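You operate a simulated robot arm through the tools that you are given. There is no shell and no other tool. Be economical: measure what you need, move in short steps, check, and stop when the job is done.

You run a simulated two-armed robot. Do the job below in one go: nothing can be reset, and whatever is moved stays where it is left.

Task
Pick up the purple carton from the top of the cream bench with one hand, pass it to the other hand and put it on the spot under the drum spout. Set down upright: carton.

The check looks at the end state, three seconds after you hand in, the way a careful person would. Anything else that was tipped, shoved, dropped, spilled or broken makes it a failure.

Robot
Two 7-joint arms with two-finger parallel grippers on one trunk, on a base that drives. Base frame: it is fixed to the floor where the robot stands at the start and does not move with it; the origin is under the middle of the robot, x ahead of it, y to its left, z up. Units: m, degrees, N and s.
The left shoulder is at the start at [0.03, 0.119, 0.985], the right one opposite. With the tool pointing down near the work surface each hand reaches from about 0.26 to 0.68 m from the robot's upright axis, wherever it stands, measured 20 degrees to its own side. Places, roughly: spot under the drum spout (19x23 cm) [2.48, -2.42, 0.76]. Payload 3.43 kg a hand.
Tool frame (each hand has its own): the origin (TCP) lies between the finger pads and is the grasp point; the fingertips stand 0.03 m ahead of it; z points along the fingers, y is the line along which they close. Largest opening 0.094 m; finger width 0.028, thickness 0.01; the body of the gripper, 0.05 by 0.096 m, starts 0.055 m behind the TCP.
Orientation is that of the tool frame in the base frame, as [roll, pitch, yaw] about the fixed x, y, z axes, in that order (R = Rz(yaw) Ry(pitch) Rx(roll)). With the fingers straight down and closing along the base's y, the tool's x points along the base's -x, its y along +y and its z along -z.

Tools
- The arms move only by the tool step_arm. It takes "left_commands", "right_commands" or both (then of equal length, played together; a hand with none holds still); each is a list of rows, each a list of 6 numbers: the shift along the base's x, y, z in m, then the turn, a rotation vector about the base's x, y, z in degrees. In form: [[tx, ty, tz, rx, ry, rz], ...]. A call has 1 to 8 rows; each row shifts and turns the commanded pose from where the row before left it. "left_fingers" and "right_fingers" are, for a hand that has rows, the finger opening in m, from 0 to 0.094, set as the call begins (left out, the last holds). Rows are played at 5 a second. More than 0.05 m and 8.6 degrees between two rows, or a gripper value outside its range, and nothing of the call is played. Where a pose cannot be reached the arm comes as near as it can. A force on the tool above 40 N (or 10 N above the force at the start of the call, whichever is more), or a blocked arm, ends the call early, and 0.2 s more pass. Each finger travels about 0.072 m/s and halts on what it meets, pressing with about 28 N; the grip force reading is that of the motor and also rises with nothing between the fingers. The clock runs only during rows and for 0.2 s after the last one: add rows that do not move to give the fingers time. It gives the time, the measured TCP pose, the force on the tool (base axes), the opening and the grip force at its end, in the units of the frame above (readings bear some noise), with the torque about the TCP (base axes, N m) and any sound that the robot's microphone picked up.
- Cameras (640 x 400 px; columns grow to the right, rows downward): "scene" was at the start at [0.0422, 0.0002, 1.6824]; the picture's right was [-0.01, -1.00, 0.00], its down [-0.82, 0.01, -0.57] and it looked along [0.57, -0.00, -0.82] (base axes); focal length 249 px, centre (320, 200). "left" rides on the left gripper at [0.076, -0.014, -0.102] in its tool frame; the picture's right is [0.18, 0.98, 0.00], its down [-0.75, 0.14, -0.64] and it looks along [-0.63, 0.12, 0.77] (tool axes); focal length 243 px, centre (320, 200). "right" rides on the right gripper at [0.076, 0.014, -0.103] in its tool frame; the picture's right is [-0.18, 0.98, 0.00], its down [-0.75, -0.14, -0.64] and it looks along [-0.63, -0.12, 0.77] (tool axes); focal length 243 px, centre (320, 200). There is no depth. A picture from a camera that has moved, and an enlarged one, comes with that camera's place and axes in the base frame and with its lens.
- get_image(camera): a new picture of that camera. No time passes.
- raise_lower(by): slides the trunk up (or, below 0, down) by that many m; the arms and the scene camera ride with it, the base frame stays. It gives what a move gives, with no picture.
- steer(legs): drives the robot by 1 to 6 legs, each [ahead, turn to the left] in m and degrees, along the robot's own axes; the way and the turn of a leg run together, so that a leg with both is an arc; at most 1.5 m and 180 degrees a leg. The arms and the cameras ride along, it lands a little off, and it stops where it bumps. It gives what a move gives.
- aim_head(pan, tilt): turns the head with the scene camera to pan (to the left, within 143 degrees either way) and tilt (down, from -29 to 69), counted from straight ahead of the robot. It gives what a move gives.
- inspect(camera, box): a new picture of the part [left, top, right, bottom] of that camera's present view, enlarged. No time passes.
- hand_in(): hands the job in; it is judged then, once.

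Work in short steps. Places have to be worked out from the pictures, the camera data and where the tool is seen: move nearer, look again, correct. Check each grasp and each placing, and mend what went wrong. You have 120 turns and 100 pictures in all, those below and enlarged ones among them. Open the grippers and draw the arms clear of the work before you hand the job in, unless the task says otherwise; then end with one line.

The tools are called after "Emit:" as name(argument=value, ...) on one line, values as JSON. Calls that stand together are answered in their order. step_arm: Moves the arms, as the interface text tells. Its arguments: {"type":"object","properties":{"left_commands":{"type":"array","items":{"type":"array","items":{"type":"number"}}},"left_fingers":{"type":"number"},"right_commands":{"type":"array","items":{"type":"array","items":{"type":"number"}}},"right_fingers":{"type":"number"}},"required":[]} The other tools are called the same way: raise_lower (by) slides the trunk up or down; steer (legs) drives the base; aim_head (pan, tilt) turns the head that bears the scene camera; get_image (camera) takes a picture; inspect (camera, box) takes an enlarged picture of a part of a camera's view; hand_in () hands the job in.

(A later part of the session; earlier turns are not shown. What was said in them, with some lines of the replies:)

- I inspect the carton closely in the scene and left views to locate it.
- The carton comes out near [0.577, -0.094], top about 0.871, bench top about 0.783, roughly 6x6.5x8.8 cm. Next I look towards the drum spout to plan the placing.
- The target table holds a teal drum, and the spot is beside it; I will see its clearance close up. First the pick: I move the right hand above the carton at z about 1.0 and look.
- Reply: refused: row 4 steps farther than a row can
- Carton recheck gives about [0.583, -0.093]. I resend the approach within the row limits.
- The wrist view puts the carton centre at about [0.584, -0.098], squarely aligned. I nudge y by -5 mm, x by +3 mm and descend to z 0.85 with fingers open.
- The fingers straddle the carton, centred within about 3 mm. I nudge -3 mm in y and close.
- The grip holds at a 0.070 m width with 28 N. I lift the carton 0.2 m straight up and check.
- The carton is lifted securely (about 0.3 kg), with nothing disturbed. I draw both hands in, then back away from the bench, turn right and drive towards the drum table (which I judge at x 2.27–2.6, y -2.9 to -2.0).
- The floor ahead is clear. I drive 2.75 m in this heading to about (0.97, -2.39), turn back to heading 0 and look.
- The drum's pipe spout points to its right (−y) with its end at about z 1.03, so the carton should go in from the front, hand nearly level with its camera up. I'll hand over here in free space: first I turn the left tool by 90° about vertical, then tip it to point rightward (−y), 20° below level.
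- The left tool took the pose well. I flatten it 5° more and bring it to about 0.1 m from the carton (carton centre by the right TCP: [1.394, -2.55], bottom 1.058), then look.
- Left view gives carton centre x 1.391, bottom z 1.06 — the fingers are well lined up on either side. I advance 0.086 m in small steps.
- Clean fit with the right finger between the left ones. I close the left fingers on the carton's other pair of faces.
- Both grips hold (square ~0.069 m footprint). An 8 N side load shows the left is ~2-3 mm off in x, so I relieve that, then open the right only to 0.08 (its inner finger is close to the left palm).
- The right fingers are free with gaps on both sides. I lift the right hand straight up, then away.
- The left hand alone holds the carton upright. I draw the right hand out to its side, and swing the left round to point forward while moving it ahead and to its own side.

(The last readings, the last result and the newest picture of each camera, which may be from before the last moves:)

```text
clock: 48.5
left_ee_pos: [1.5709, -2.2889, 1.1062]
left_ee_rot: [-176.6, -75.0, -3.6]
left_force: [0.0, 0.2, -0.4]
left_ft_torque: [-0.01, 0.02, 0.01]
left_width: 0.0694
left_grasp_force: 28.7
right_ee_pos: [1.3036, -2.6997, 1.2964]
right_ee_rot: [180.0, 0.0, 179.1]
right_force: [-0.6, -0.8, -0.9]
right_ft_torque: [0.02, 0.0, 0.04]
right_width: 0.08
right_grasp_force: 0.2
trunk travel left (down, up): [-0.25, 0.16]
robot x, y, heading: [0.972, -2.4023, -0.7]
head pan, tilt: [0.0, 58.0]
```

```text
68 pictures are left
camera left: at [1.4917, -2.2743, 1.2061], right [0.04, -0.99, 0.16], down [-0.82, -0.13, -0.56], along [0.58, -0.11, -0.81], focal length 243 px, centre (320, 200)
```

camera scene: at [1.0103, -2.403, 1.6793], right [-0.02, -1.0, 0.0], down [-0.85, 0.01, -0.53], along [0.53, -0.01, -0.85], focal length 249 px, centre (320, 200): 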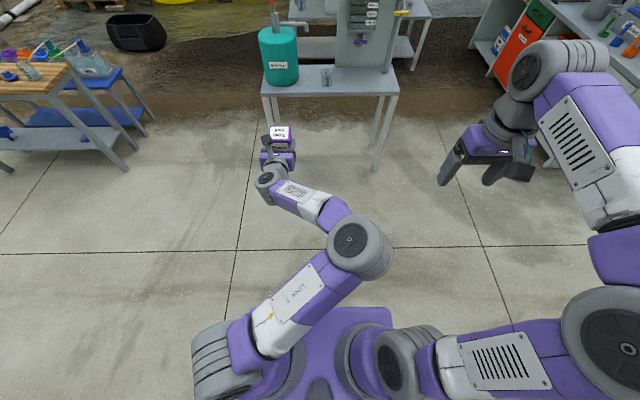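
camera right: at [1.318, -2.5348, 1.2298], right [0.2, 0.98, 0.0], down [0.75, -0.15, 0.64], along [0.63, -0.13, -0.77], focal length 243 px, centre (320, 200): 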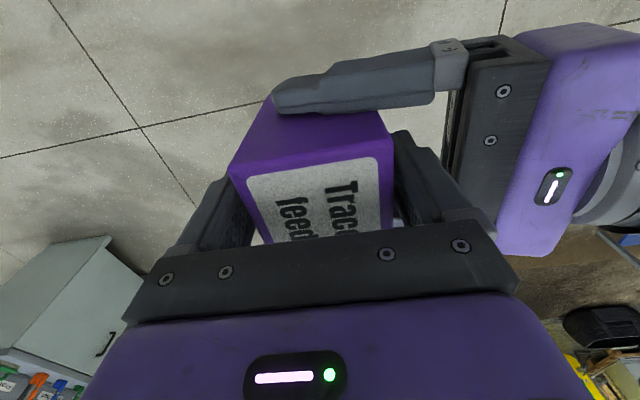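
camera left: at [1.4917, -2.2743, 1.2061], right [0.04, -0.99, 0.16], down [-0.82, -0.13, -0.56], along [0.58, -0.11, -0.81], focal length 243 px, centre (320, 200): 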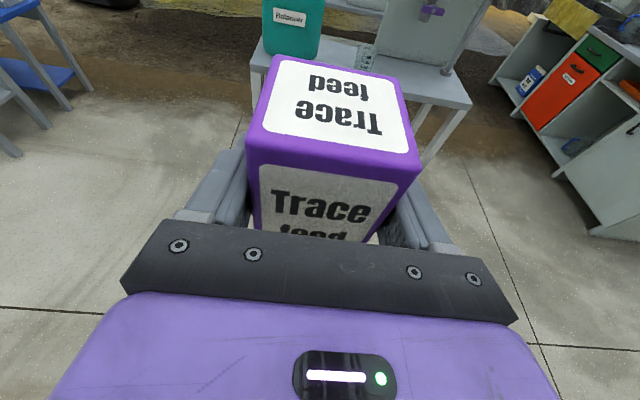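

The carton is upright in the left hand, pointing forward. I drive 0.45 m closer and view the table and spout.

Emit:
steer(legs=[[0.45, 0.8]])

Emit:
aim_head(pan=0, tilt=40)

Emit:
get_image(camera="scene")

Emit:
inspect(camera="scene", box=[210, 60, 450, 210])

Emit:
get_image(camera="right")

```text
clock: 51.2
left_ee_pos: [2.0176, -2.2842, 1.1046]
left_ee_rot: [-176.6, -74.9, -2.9]
left_force: [0.3, 0.0, -1.0]
left_ft_torque: [0.0, 0.04, 0.0]
left_width: 0.0692
left_grasp_force: 28.1
right_ee_pos: [1.7562, -2.6991, 1.2957]
right_ee_rot: [-180.0, -0.1, 179.8]
right_force: [-0.2, -0.3, -0.2]
right_ft_torque: [0.02, 0.0, 0.04]
right_width: 0.0799
right_grasp_force: 0.2
trunk travel left (down, up): [-0.25, 0.16]
robot x, y, heading: [1.4183, -2.405, -0.1]
head pan, tilt: [0.0, 58.0]
```

```text
clock: 52.0
left_ee_pos: [2.018, -2.2851, 1.1048]
left_ee_rot: [-176.6, -74.9, -2.9]
left_force: [0.1, 0.2, 0.3]
left_ft_torque: [-0.04, 0.05, 0.0]
left_width: 0.0695
left_grasp_force: 28.6
right_ee_pos: [1.7552, -2.6991, 1.2976]
right_ee_rot: [180.0, 0.1, 179.7]
right_force: [-0.5, 0.3, -0.4]
right_ft_torque: [-0.02, 0.0, -0.01]
right_width: 0.08
right_grasp_force: 0.0
trunk travel left (down, up): [-0.25, 0.16]
robot x, y, heading: [1.415, -2.4062, -0.2]
head pan, tilt: [0.0, 40.0]
```

```text
67 pictures are left
camera scene: at [1.4749, -2.4062, 1.7036], right [0.0, -1.0, 0.0], down [-0.64, 0.0, -0.77], along [0.77, 0.0, -0.64], focal length 249 px, centre (320, 200)
```

scene: 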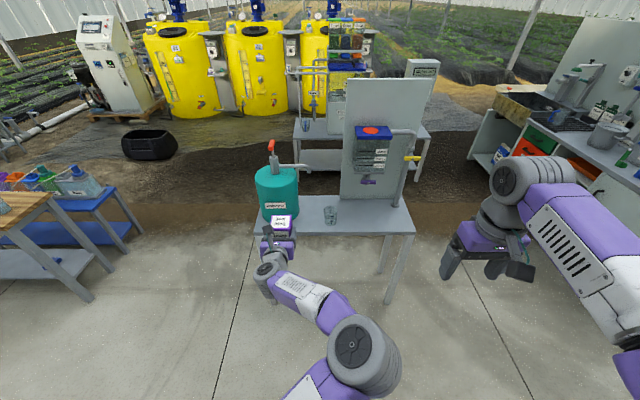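

```text
2.67 times, centred on (330, 135) of scene
camera zoom: at [1.4749, -2.4062, 1.7036], right [0.0, -1.0, 0.0], down [-0.64, 0.0, -0.77], along [0.77, 0.0, -0.64], focal length 663 px, centre (293, 373)
```

zoom: 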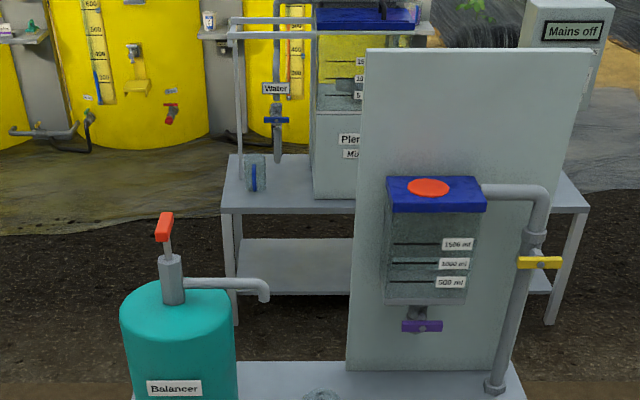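

```text
65 pictures are left
camera right: at [1.6799, -2.6854, 1.4004], right [0.19, 0.98, 0.0], down [0.75, -0.14, 0.64], along [0.63, -0.12, -0.77], focal length 243 px, centre (320, 200)
```

right: 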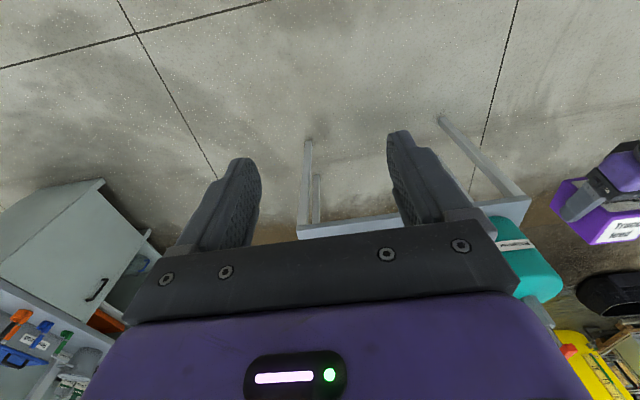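

There's a glass jar near y −2.46 next to the spot, and the spout end is at about [2.45, −2.36, 1.05]. I drive 0.2 m nearer and use the right wrist camera from above to map the drum, jar and any marked spot accurately.

Emit:
steer(legs=[[0.2, 0.2]])

Emit:
step_arm(right_commands=[[0.03, 0.03, 0, 0, 0, 0], [0.03, 0.03, 0, 0, 0, 0], [0.03, 0.03, 0, 0, 0, 0], [0.03, 0.03, 0, 0, 0, 0], [0.03, 0.02, 0, 0, 0, 0], [0, 0, 0, 0, 0, 0]])

Emit:
get_image(camera="right")

Emit:
get_image(camera="scene")

Emit:
get_image(camera="left")

```text
clock: 53.6
left_ee_pos: [2.2194, -2.2826, 1.1065]
left_ee_rot: [-176.7, -74.8, -2.6]
left_force: [-0.1, -0.5, -0.1]
left_ft_torque: [0.0, 0.03, -0.01]
left_width: 0.0692
left_grasp_force: 28.1
right_ee_pos: [1.9597, -2.698, 1.2966]
right_ee_rot: [-179.9, 0.1, -180.0]
right_force: [0.8, -0.2, -0.3]
right_ft_torque: [-0.05, 0.01, -0.02]
right_width: 0.0798
right_grasp_force: 0.0
trunk travel left (down, up): [-0.25, 0.16]
robot x, y, heading: [1.6208, -2.4061, 0.1]
head pan, tilt: [0.0, 40.0]
```

```text
clock: 55.0
left_ee_pos: [2.2166, -2.2827, 1.1069]
left_ee_rot: [-176.5, -75.0, -2.7]
left_force: [0.1, -0.2, 0.0]
left_ft_torque: [0.03, 0.06, 0.0]
left_width: 0.0692
left_grasp_force: 28.0
right_ee_pos: [2.1069, -2.5574, 1.2984]
right_ee_rot: [180.0, 0.1, 180.0]
right_force: [0.8, -0.4, 0.6]
right_ft_torque: [-0.01, -0.02, 0.01]
right_width: 0.0799
right_grasp_force: 0.0
trunk travel left (down, up): [-0.25, 0.16]
robot x, y, heading: [1.6228, -2.403, -0.2]
head pan, tilt: [0.0, 40.0]
```

```text
64 pictures are left
camera right: at [2.0303, -2.5439, 1.4021], right [0.18, 0.98, 0.0], down [0.75, -0.14, 0.64], along [0.63, -0.12, -0.77], focal length 243 px, centre (320, 200)
```

right: 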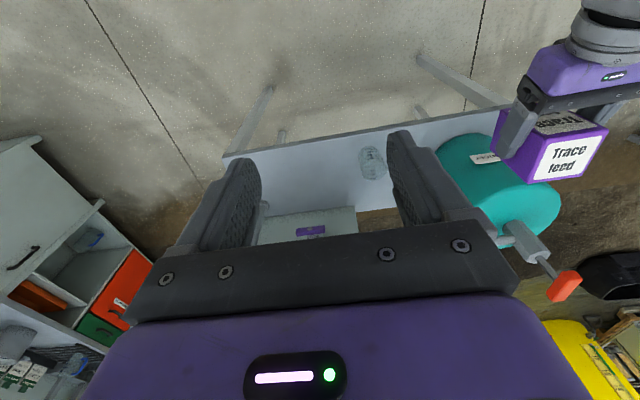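

```text
63 pictures are left
camera scene: at [1.6754, -2.4068, 1.7038], right [0.0, -1.0, 0.0], down [-0.64, 0.0, -0.77], along [0.77, 0.0, -0.64], focal length 249 px, centre (320, 200)
```

scene: 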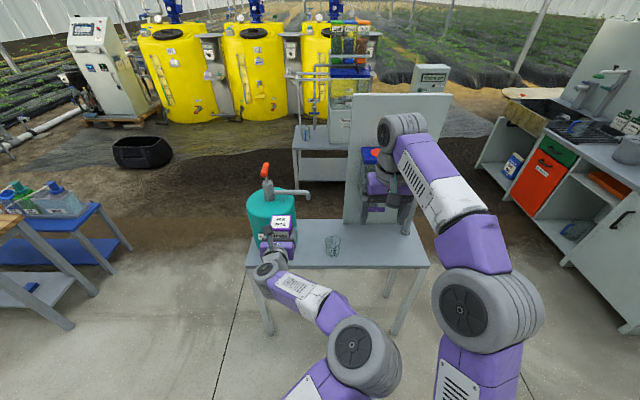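

```text
62 pictures are left
camera left: at [2.1384, -2.2696, 1.2058], right [0.06, -0.98, 0.16], down [-0.81, -0.14, -0.56], along [0.58, -0.1, -0.81], focal length 243 px, centre (320, 200)
```

left: 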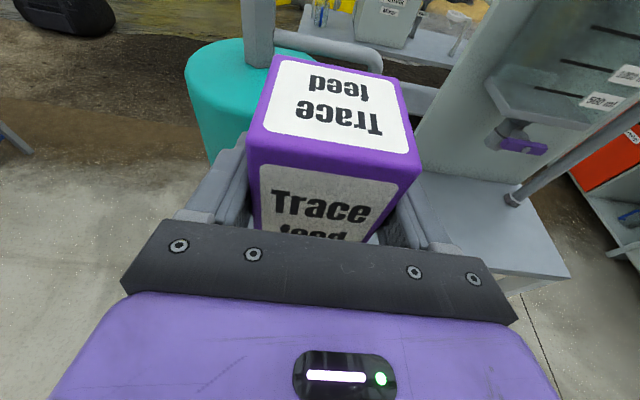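

Mapping: jar at [2.41, −2.466] (r ≈ 0.035, 0.1 tall), drum axis about [2.48, −2.19] r 0.115, spout end about [2.51, −2.36, 1.03], table front edge x 2.35. I'll aim the carton at [2.485, −2.385] and enter with the hand yawed 20° right, threading between drum and jar. First I retract the right arm, yaw the left and lower the trunk.

Emit:
step_arm(right_commands=[[-0.03, -0.03, 0, 0, 0, 0], [-0.03, -0.03, 0, 0, 0, 0], [-0.03, -0.03, 0, 0, 0, 0], [-0.03, -0.03, 0, 0, 0, 0], [-0.03, -0.03, 0, 0, 0, 0], [0, 0, 0, 0, 0, 0]], left_commands=[[0, 0, 0, 0, 0, -5], [0, 0, 0, 0, 0, -5], [0, 0, 0, 0, 0, -5], [0, 0, 0, 0, 0, -5], [0, 0, 0, 0, 0, 0], [0, 0, 0, 0, 0, 0]])

Emit:
raise_lower(by=-0.24)

Emit:
get_image(camera="scene")

Emit:
get_image(camera="left")

Emit:
get_image(camera="right")

```text
clock: 56.4
left_ee_pos: [2.219, -2.2812, 1.1056]
left_ee_rot: [-176.7, -74.9, -22.5]
left_force: [0.0, 0.3, -0.6]
left_ft_torque: [0.03, 0.01, 0.0]
left_width: 0.0692
left_grasp_force: 28.1
right_ee_pos: [1.961, -2.7077, 1.2975]
right_ee_rot: [-180.0, -0.1, -179.9]
right_force: [0.2, 0.4, -0.1]
right_ft_torque: [0.0, -0.04, -0.01]
right_width: 0.0798
right_grasp_force: 0.1
trunk travel left (down, up): [-0.25, 0.16]
robot x, y, heading: [1.6209, -2.4059, 0.3]
head pan, tilt: [0.0, 40.0]
```

```text
clock: 58.9
left_ee_pos: [2.2169, -2.282, 0.8657]
left_ee_rot: [-176.6, -74.9, -22.5]
left_force: [0.3, 0.0, -0.5]
left_ft_torque: [0.0, 0.06, -0.01]
left_width: 0.0694
left_grasp_force: 28.2
right_ee_pos: [1.9596, -2.7093, 1.0579]
right_ee_rot: [179.9, 0.1, 180.0]
right_force: [-1.3, 0.5, 0.6]
right_ft_torque: [0.02, 0.01, 0.0]
right_width: 0.0798
right_grasp_force: 0.0
trunk travel left (down, up): [-0.01, 0.4]
robot x, y, heading: [1.6183, -2.408, 0.1]
head pan, tilt: [0.0, 40.0]
```

```text
61 pictures are left
camera scene: at [1.6763, -2.4063, 1.4638], right [0.0, -1.0, 0.0], down [-0.64, 0.0, -0.77], along [0.77, 0.0, -0.64], focal length 249 px, centre (320, 200)
```

scene: 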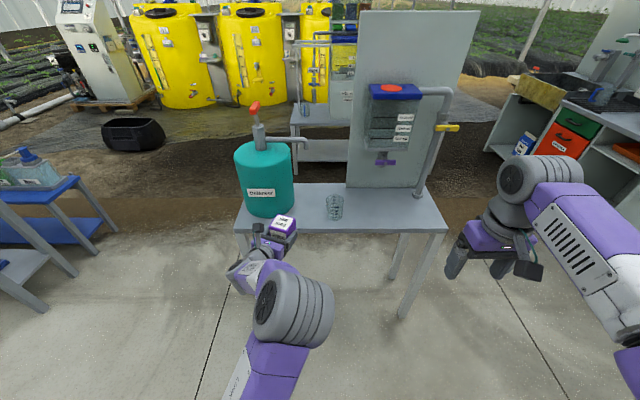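

```text
60 pictures are left
camera left: at [2.1475, -2.2431, 0.9657], right [-0.28, -0.95, 0.16], down [-0.81, 0.14, -0.56], along [0.51, -0.29, -0.81], focal length 243 px, centre (320, 200)
```

left: 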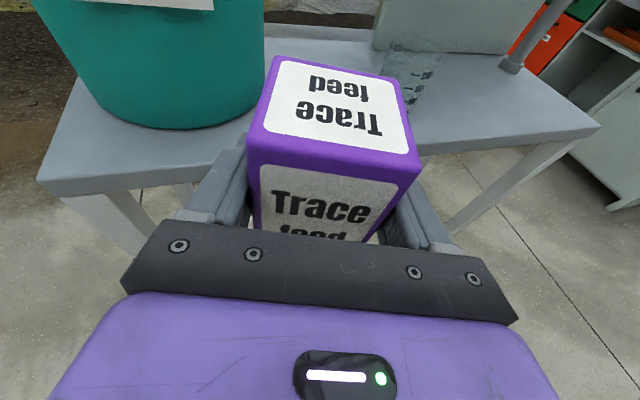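

```text
59 pictures are left
camera right: at [1.8836, -2.6956, 1.1614], right [0.18, 0.98, 0.0], down [0.75, -0.14, 0.64], along [0.63, -0.12, -0.77], focal length 243 px, centre (320, 200)
```

right: 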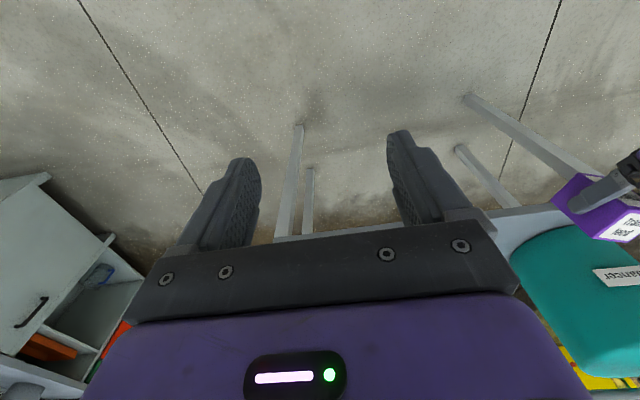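

Trunk is lowered. I zoom in on the table area from this lower viewpoint to refine the drum, jar, spout and edge positions.

Emit:
inspect(camera="scene", box=[220, 90, 380, 250])

Emit:
inspect(camera="left", box=[20, 0, 460, 200])

```text
2.50 times, centred on (300, 170) of scene
camera zoom: at [1.6763, -2.4063, 1.4638], right [0.0, -1.0, 0.0], down [-0.64, 0.0, -0.77], along [0.77, 0.0, -0.64], focal length 622 px, centre (370, 275)
```

zoom: 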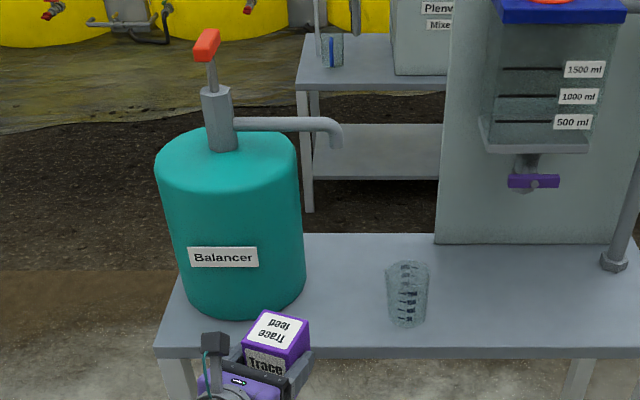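

```text
1.45 times, centred on (240, 100) of left
camera zoom: at [2.1475, -2.2431, 0.9657], right [-0.28, -0.95, 0.16], down [-0.81, 0.14, -0.56], along [0.51, -0.29, -0.81], focal length 353 px, centre (436, 346)
```

zoom: 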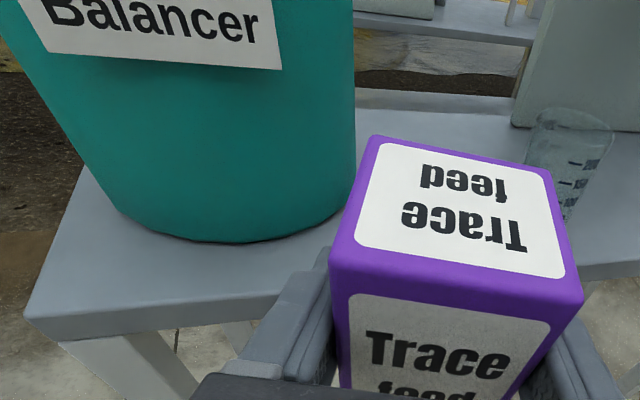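

Refined: drum axis [2.505, −2.195] r 0.10, jar [2.419, −2.467] r 0.034, spout tip [2.505, −2.357, 1.02], table x 2.35–2.65. Target carton centre [2.495, −2.378]. I shift the left hand −0.066 in y, still short of the table, then drive 0.19 m ahead; the margins stay above 2 cm.

Emit:
step_arm(left_commands=[[0, -0.022, 0, 0, 0, 0], [0, -0.022, 0, 0, 0, 0], [0, -0.022, 0, 0, 0, 0], [0, 0, 0, 0, 0, 0]])

Emit:
steer(legs=[[0.1, 0]])

Emit:
get_image(camera="scene")

Emit:
get_image(camera="left")

```text
clock: 59.9
left_ee_pos: [2.2184, -2.3496, 0.8654]
left_ee_rot: [-176.6, -74.9, -22.6]
left_force: [0.0, 0.5, -0.1]
left_ft_torque: [-0.02, 0.03, -0.03]
left_width: 0.0695
left_grasp_force: 28.0
right_ee_pos: [1.9609, -2.7085, 1.0577]
right_ee_rot: [180.0, 0.0, -180.0]
right_force: [-0.7, 0.9, 0.7]
right_ft_torque: [-0.03, 0.04, -0.01]
right_width: 0.0797
right_grasp_force: 0.1
trunk travel left (down, up): [-0.01, 0.4]
robot x, y, heading: [1.6219, -2.4054, -0.1]
head pan, tilt: [0.0, 40.0]
```

```text
clock: 61.0
left_ee_pos: [2.3179, -2.3488, 0.8651]
left_ee_rot: [-176.7, -74.9, -22.5]
left_force: [0.2, -0.4, 0.5]
left_ft_torque: [0.0, 0.05, -0.04]
left_width: 0.0695
left_grasp_force: 27.9
right_ee_pos: [2.0602, -2.7092, 1.0569]
right_ee_rot: [-180.0, -0.1, -179.9]
right_force: [1.0, 0.4, 0.0]
right_ft_torque: [-0.02, -0.01, 0.02]
right_width: 0.0798
right_grasp_force: 0.1
trunk travel left (down, up): [-0.01, 0.4]
robot x, y, heading: [1.7203, -2.4042, 0.1]
head pan, tilt: [0.0, 40.0]
```

```text
56 pictures are left
camera scene: at [1.7767, -2.4063, 1.4636], right [0.0, -1.0, 0.0], down [-0.64, 0.0, -0.77], along [0.77, 0.0, -0.64], focal length 249 px, centre (320, 200)
```

scene: 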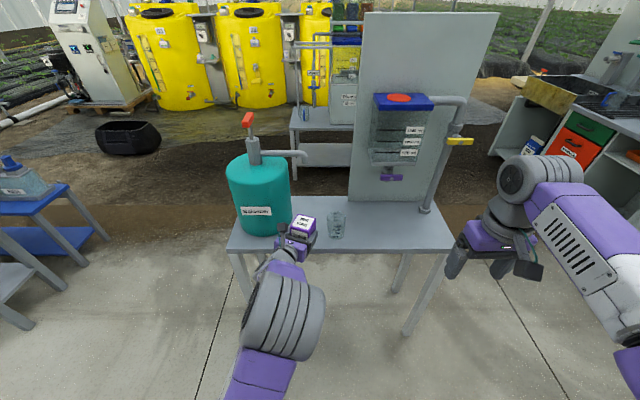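

```text
55 pictures are left
camera left: at [2.2484, -2.3093, 0.9646], right [-0.28, -0.95, 0.16], down [-0.81, 0.14, -0.56], along [0.51, -0.29, -0.81], focal length 243 px, centre (320, 200)
```

left: 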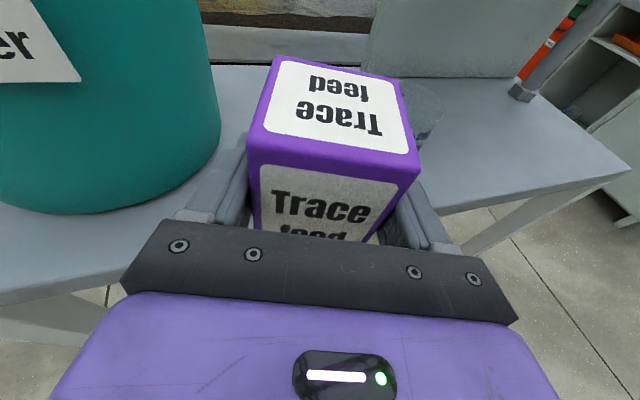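

All as expected; gaps to drum and jar are visible. I drive another 0.09 m.

Emit:
steer(legs=[[0.09, 0]])

Emit:
inspect(camera="scene", box=[220, 120, 380, 280])

Emit:
get_image(camera="left")

```text
clock: 62.2
left_ee_pos: [2.409, -2.3476, 0.8644]
left_ee_rot: [-176.6, -74.9, -22.5]
left_force: [0.6, -0.4, -0.1]
left_ft_torque: [-0.01, 0.08, -0.01]
left_width: 0.0692
left_grasp_force: 27.9
right_ee_pos: [2.1507, -2.7082, 1.0578]
right_ee_rot: [-179.9, -0.1, -179.9]
right_force: [0.2, -0.8, -0.6]
right_ft_torque: [0.01, 0.02, -0.01]
right_width: 0.0802
right_grasp_force: 0.1
trunk travel left (down, up): [-0.01, 0.4]
robot x, y, heading: [1.8129, -2.4091, -0.1]
head pan, tilt: [0.0, 40.0]
```

```text
2.50 times, centred on (300, 200) of scene
camera zoom: at [1.8674, -2.4061, 1.4636], right [0.0, -1.0, 0.0], down [-0.64, 0.0, -0.77], along [0.77, 0.0, -0.64], focal length 622 px, centre (370, 200)
```

zoom: 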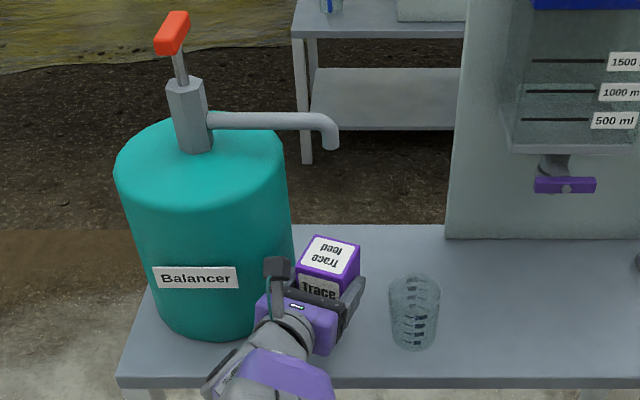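

```text
53 pictures are left
camera left: at [2.339, -2.3086, 0.9646], right [-0.28, -0.95, 0.16], down [-0.81, 0.14, -0.56], along [0.51, -0.29, -0.81], focal length 243 px, centre (320, 200)
```

left: 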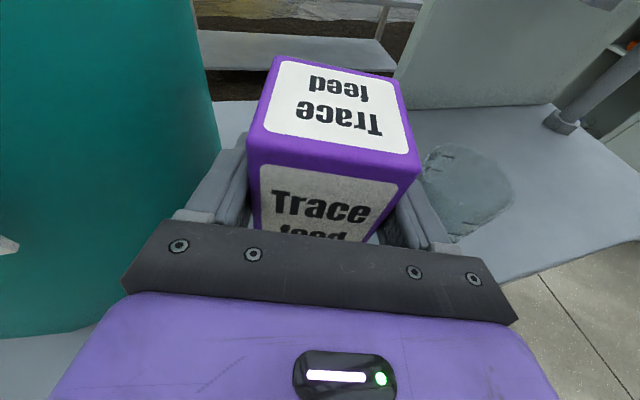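

Gaps on both sides look balanced (about 2 cm). I advance the arm along its pointing direction to above the target.

Emit:
step_arm(left_commands=[[0.019, -0.0065, 0, 0, 0, 0], [0.019, -0.0065, 0, 0, 0, 0], [0.019, -0.0065, 0, 0, 0, 0], [0.018, -0.0065, 0, 0, 0, 0], [0, 0, 0, 0, 0, 0]])

Emit:
get_image(camera="left")

Emit:
inspect(camera="scene", box=[220, 120, 380, 280])

```text
clock: 63.4
left_ee_pos: [2.4826, -2.3729, 0.8649]
left_ee_rot: [-176.6, -74.9, -22.6]
left_force: [0.2, -0.9, -0.2]
left_ft_torque: [0.01, 0.06, 0.0]
left_width: 0.0696
left_grasp_force: 28.4
right_ee_pos: [2.1502, -2.7089, 1.0572]
right_ee_rot: [-179.9, 0.0, 179.9]
right_force: [1.0, 0.4, 0.1]
right_ft_torque: [-0.02, 0.02, 0.02]
right_width: 0.0801
right_grasp_force: 0.2
trunk travel left (down, up): [-0.01, 0.4]
robot x, y, heading: [1.8124, -2.409, 0.2]
head pan, tilt: [0.0, 40.0]
```

```text
52 pictures are left
camera left: at [2.4129, -2.334, 0.965], right [-0.28, -0.95, 0.16], down [-0.81, 0.14, -0.56], along [0.51, -0.29, -0.81], focal length 243 px, centre (320, 200)
```

left: 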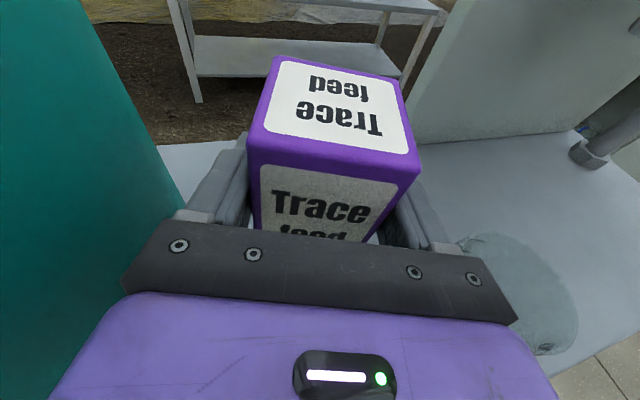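

```text
2.50 times, centred on (300, 200) of scene
camera zoom: at [1.8662, -2.4061, 1.4637], right [0.0, -1.0, 0.0], down [-0.64, 0.0, -0.77], along [0.77, 0.0, -0.64], focal length 622 px, centre (370, 200)
```

zoom: 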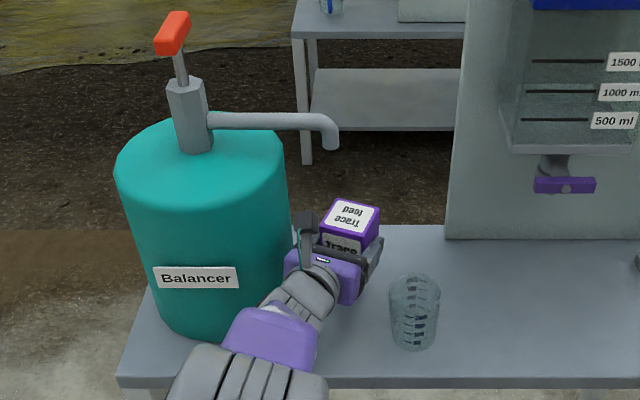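

Now above the target, under the spout. I lower 0.048 m straight down and check before the final touch.

Emit:
step_arm(left_commands=[[0, 0, -0.012, 0, 0, 0], [0, 0, -0.012, 0, 0, 0], [0, 0, -0.012, 0, 0, 0], [0, 0, -0.012, 0, 0, 0], [0, 0, 0, 0, 0, 0]])

Emit:
get_image(camera="left")

Emit:
inspect(camera="scene", box=[250, 170, 370, 280])

```text
clock: 64.6
left_ee_pos: [2.483, -2.3741, 0.8171]
left_ee_rot: [-176.6, -74.9, -22.5]
left_force: [-0.3, -0.8, 0.1]
left_ft_torque: [0.03, 0.01, 0.0]
left_width: 0.0693
left_grasp_force: 28.2
right_ee_pos: [2.1503, -2.7082, 1.0569]
right_ee_rot: [-180.0, -0.1, -180.0]
right_force: [-0.5, 0.0, -0.1]
right_ft_torque: [-0.04, -0.02, -0.03]
right_width: 0.0799
right_grasp_force: 0.1
trunk travel left (down, up): [-0.01, 0.4]
robot x, y, heading: [1.8096, -2.4098, 0.2]
head pan, tilt: [0.0, 40.0]
```

```text
50 pictures are left
camera left: at [2.4124, -2.335, 0.9179], right [-0.28, -0.95, 0.16], down [-0.81, 0.14, -0.56], along [0.51, -0.29, -0.81], focal length 243 px, centre (320, 200)
```

left: 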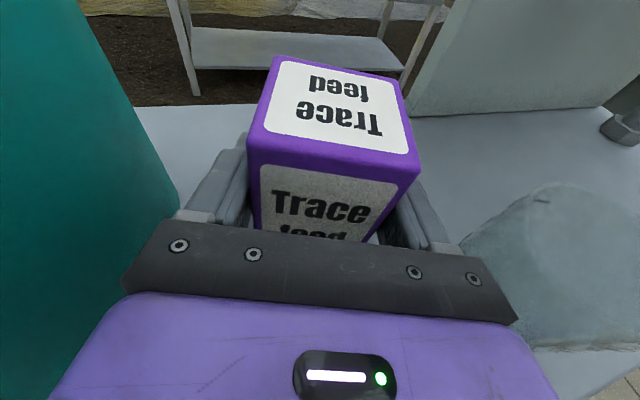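

```text
3.64 times, centred on (310, 225) of scene
camera zoom: at [1.8663, -2.4061, 1.4637], right [0.0, -1.0, 0.0], down [-0.64, 0.0, -0.77], along [0.77, 0.0, -0.64], focal length 904 px, centre (356, 109)
```

zoom: 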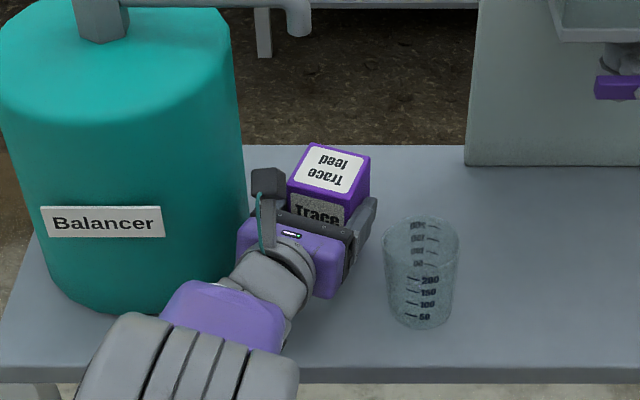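

Clear on all sides. I lower in 3 mm steps, watching for contact force.

Emit:
step_arm(left_commands=[[0, 0, -0.003, 0, 0, 0], [0, 0, -0.003, 0, 0, 0], [0, 0, -0.003, 0, 0, 0], [0, 0, 0, 0, 0, 0]])

Emit:
inspect(camera="right", box=[400, 150, 640, 300])

```text
clock: 65.6
left_ee_pos: [2.4821, -2.3735, 0.8132]
left_ee_rot: [-176.8, -75.7, -22.3]
left_force: [-1.0, 2.8, 19.6]
left_ft_torque: [-0.6, 0.23, -0.04]
left_width: 0.0695
left_grasp_force: 28.3
right_ee_pos: [2.1481, -2.7087, 1.058]
right_ee_rot: [180.0, 0.1, -179.9]
right_force: [-0.3, -0.3, 0.3]
right_ft_torque: [-0.01, 0.01, -0.02]
right_width: 0.0797
right_grasp_force: 0.0
trunk travel left (down, up): [-0.01, 0.4]
robot x, y, heading: [1.8111, -2.412, 0.4]
head pan, tilt: [0.0, 40.0]
```

```text
2.67 times, centred on (520, 225) of right
camera zoom: at [2.0721, -2.6948, 1.1619], right [0.18, 0.98, 0.0], down [0.75, -0.14, 0.64], along [0.63, -0.12, -0.77], focal length 647 px, centre (-213, 133)
```

zoom: 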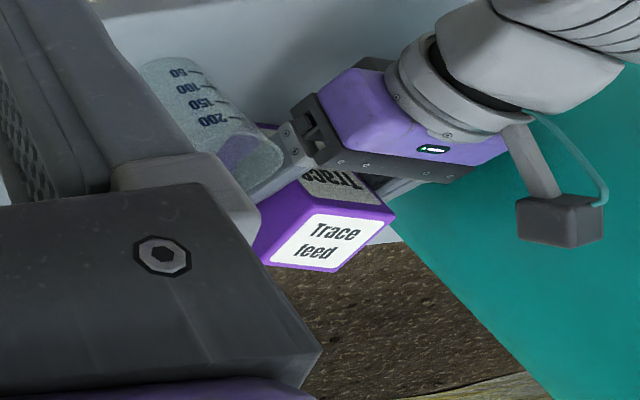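

Contact: 20 N at TCP z 0.813, consistent with carton base on the table. I relieve most of the press, then open the left fingers to 0.08.

Emit:
step_arm(left_commands=[[0, 0, 0.002, 0, 0, 0], [0, 0, 0.001, 0, 0, 0], [0, 0, 0, 0, 0, 0]])

Emit:
inspect(camera="scene", box=[250, 170, 370, 280])

```text
clock: 66.4
left_ee_pos: [2.4822, -2.3728, 0.8124]
left_ee_rot: [-176.6, -75.2, -22.5]
left_force: [6.1, 0.9, 14.5]
left_ft_torque: [-0.58, -0.4, 0.2]
left_width: 0.0695
left_grasp_force: 28.2
right_ee_pos: [2.1496, -2.7083, 1.0574]
right_ee_rot: [180.0, -0.1, -179.9]
right_force: [-0.3, 1.5, 0.5]
right_ft_torque: [0.01, 0.01, 0.02]
right_width: 0.0799
right_grasp_force: 0.0
trunk travel left (down, up): [-0.01, 0.4]
robot x, y, heading: [1.8078, -2.4057, -0.1]
head pan, tilt: [0.0, 40.0]
```

```text
3.64 times, centred on (310, 225) of scene
camera zoom: at [1.8649, -2.4059, 1.4638], right [0.0, -1.0, 0.0], down [-0.64, 0.0, -0.77], along [0.77, 0.0, -0.64], focal length 904 px, centre (356, 109)
```

zoom: 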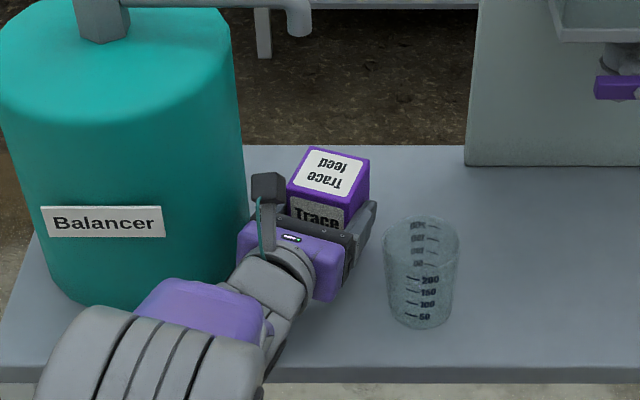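

The force is on the tool side, from the carton resting on the table. I open the left fingers slightly and check.

Emit:
step_arm(left_commands=[[0, 0, 0.001, 0, 0, 0], [0, 0, 0, 0, 0, 0], [0, 0, 0, 0, 0, 0]], left_fingers=0.082)

Emit:
get_image(camera="left")

Emit:
get_image(camera="scene")

Emit:
inspect(camera="right", box=[400, 130, 640, 280])

```text
clock: 67.2
left_ee_pos: [2.4827, -2.3729, 0.8116]
left_ee_rot: [-176.5, -74.9, -22.5]
left_force: [0.5, 0.4, -1.0]
left_ft_torque: [0.01, 0.01, 0.03]
left_width: 0.0818
left_grasp_force: 0.0
right_ee_pos: [2.1498, -2.7079, 1.0579]
right_ee_rot: [180.0, 0.0, -179.9]
right_force: [0.2, -0.7, -0.2]
right_ft_torque: [0.01, 0.01, 0.02]
right_width: 0.08
right_grasp_force: 0.0
trunk travel left (down, up): [-0.01, 0.4]
robot x, y, heading: [1.8124, -2.4084, 0.0]
head pan, tilt: [0.0, 40.0]
```

```text
46 pictures are left
camera left: at [2.4129, -2.3348, 0.9119], right [-0.28, -0.95, 0.16], down [-0.81, 0.14, -0.56], along [0.51, -0.29, -0.81], focal length 243 px, centre (320, 200)
```

left: 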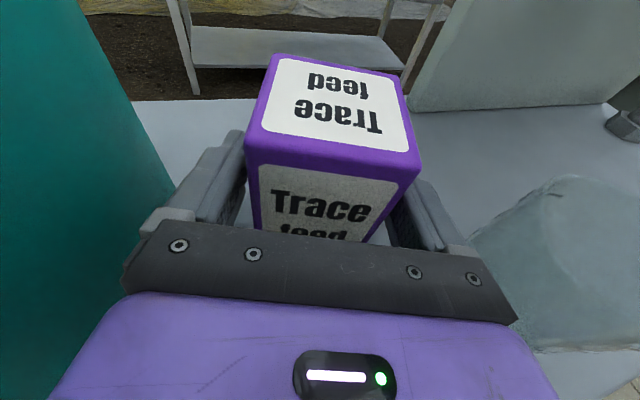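

```text
45 pictures are left
camera scene: at [1.8659, -2.4061, 1.4637], right [0.0, -1.0, 0.0], down [-0.64, 0.0, -0.77], along [0.77, 0.0, -0.64], focal length 249 px, centre (320, 200)
```

scene: 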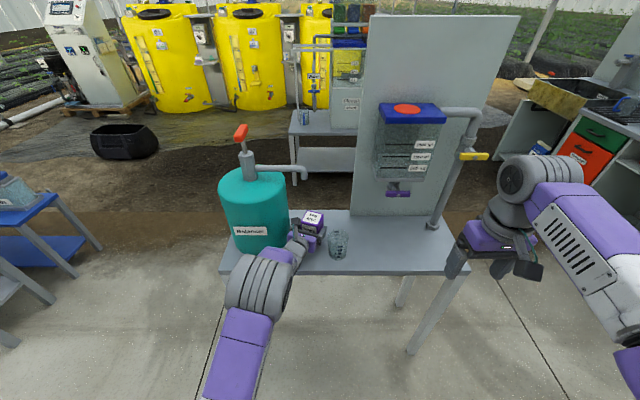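

```text
2.67 times, centred on (520, 205) of right
camera zoom: at [2.0738, -2.695, 1.1612], right [0.18, 0.98, 0.0], down [0.75, -0.14, 0.64], along [0.63, -0.12, -0.77], focal length 647 px, centre (-213, 187)
```

zoom: 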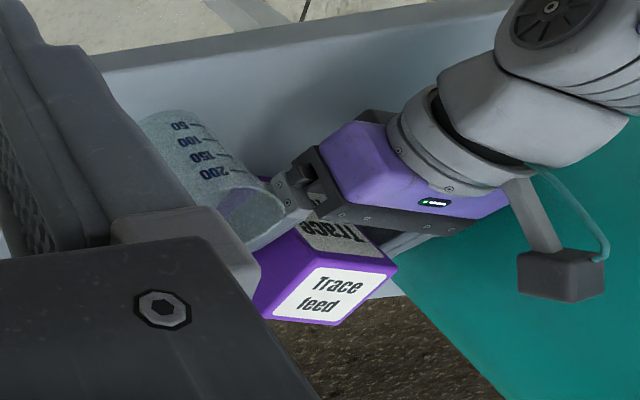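

The carton stands free on the table, fingers clear on both sides. I back the hand out along its own pointing direction.

Emit:
step_arm(left_commands=[[-0.0095, 0.0032, 0, 0, 0, 0], [-0.0142, 0.0048, 0, 0, 0, 0], [-0.0189, 0.0064, 0, 0, 0, 0], [-0.0189, 0.0064, 0, 0, 0, 0], [-0.0189, 0.0064, 0.005, 0, 0, 0], [-0.0189, 0.0064, 0.005, 0, 0, 0], [0, 0, 0, 0, 0, 0]])

Emit:
get_image(camera="left")

Emit:
inspect(camera="scene", box=[230, 150, 390, 290])

```text
clock: 68.8
left_ee_pos: [2.3837, -2.3393, 0.8229]
left_ee_rot: [-176.6, -75.0, -22.5]
left_force: [-0.2, 0.0, 0.8]
left_ft_torque: [-0.06, 0.01, 0.01]
left_width: 0.0821
left_grasp_force: 0.0
right_ee_pos: [2.1509, -2.7073, 1.0585]
right_ee_rot: [-179.9, -0.1, -179.9]
right_force: [0.7, -0.8, -0.1]
right_ft_torque: [0.02, -0.02, 0.05]
right_width: 0.08
right_grasp_force: 0.0
trunk travel left (down, up): [-0.01, 0.4]
robot x, y, heading: [1.8058, -2.4079, 0.1]
head pan, tilt: [0.0, 40.0]
```

```text
43 pictures are left
camera left: at [2.3132, -2.3004, 0.9222], right [-0.28, -0.95, 0.16], down [-0.81, 0.14, -0.56], along [0.51, -0.29, -0.81], focal length 243 px, centre (320, 200)
```

left: 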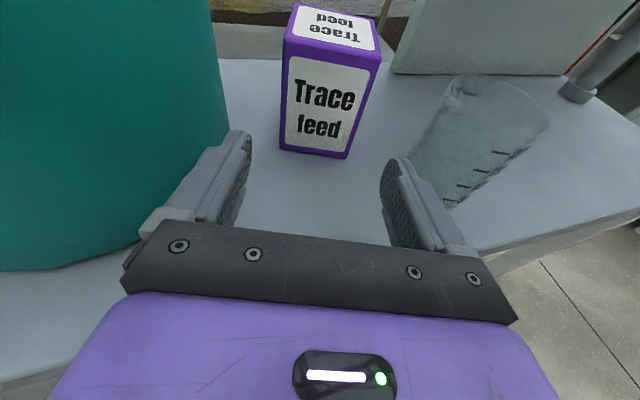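

```text
2.86 times, centred on (310, 220) of scene
camera zoom: at [1.866, -2.4061, 1.4637], right [0.0, -1.0, 0.0], down [-0.64, 0.0, -0.77], along [0.77, 0.0, -0.64], focal length 710 px, centre (349, 143)
```

zoom: 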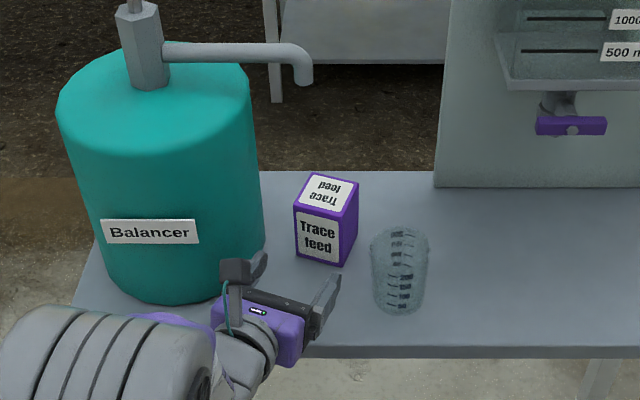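

The carton stands upright under the spout, jar and drum untouched. I drive back 0.35 m to take the arms clear and take a last look.

Emit:
steer(legs=[[-0.35, 0]])

Emit:
get_image(camera="scene")

Emit:
inspect(camera="scene", box=[230, 100, 410, 240])

```text
clock: 71.0
left_ee_pos: [2.0344, -2.3415, 0.8222]
left_ee_rot: [-176.5, -74.9, -22.6]
left_force: [-0.3, 0.5, 0.4]
left_ft_torque: [0.01, 0.01, 0.0]
left_width: 0.0819
left_grasp_force: 0.1
right_ee_pos: [1.8004, -2.7089, 1.0574]
right_ee_rot: [-180.0, 0.0, -179.8]
right_force: [-0.4, 0.2, 0.2]
right_ft_torque: [-0.01, -0.01, -0.03]
right_width: 0.08
right_grasp_force: 0.1
trunk travel left (down, up): [-0.01, 0.4]
robot x, y, heading: [1.4649, -2.4063, -0.1]
head pan, tilt: [0.0, 40.0]
```

```text
41 pictures are left
camera scene: at [1.5171, -2.4067, 1.4638], right [0.0, -1.0, 0.0], down [-0.64, 0.0, -0.77], along [0.77, 0.0, -0.64], focal length 249 px, centre (320, 200)
```

scene: 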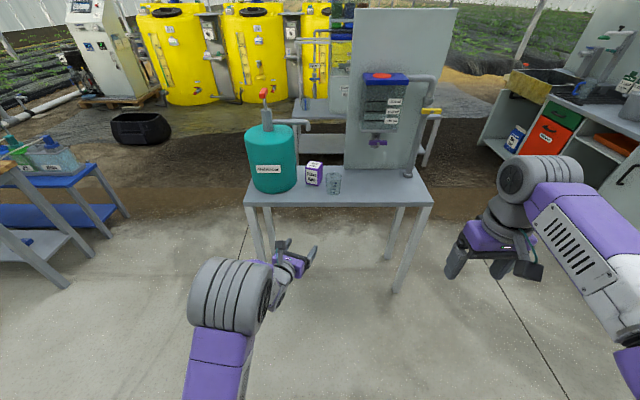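

```text
2.86 times, centred on (320, 170) of scene
camera zoom: at [1.5171, -2.4067, 1.4638], right [0.0, -1.0, 0.0], down [-0.64, 0.0, -0.77], along [0.77, 0.0, -0.64], focal length 710 px, centre (320, 286)
```

zoom: 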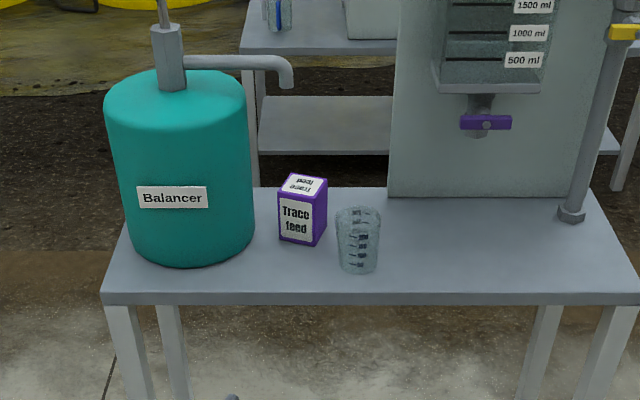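

The carton stands upright under the spout, everything else is in place, and both hands are open and clear. I hand the job in.

Emit:
hand_in()

```text
The job is handed in.
```

I picked up the purple carton with the right hand, passed it to the left in mid-air, and set it upright under the drum spout; in the last picture the drum and the nearby jar were undisturbed.
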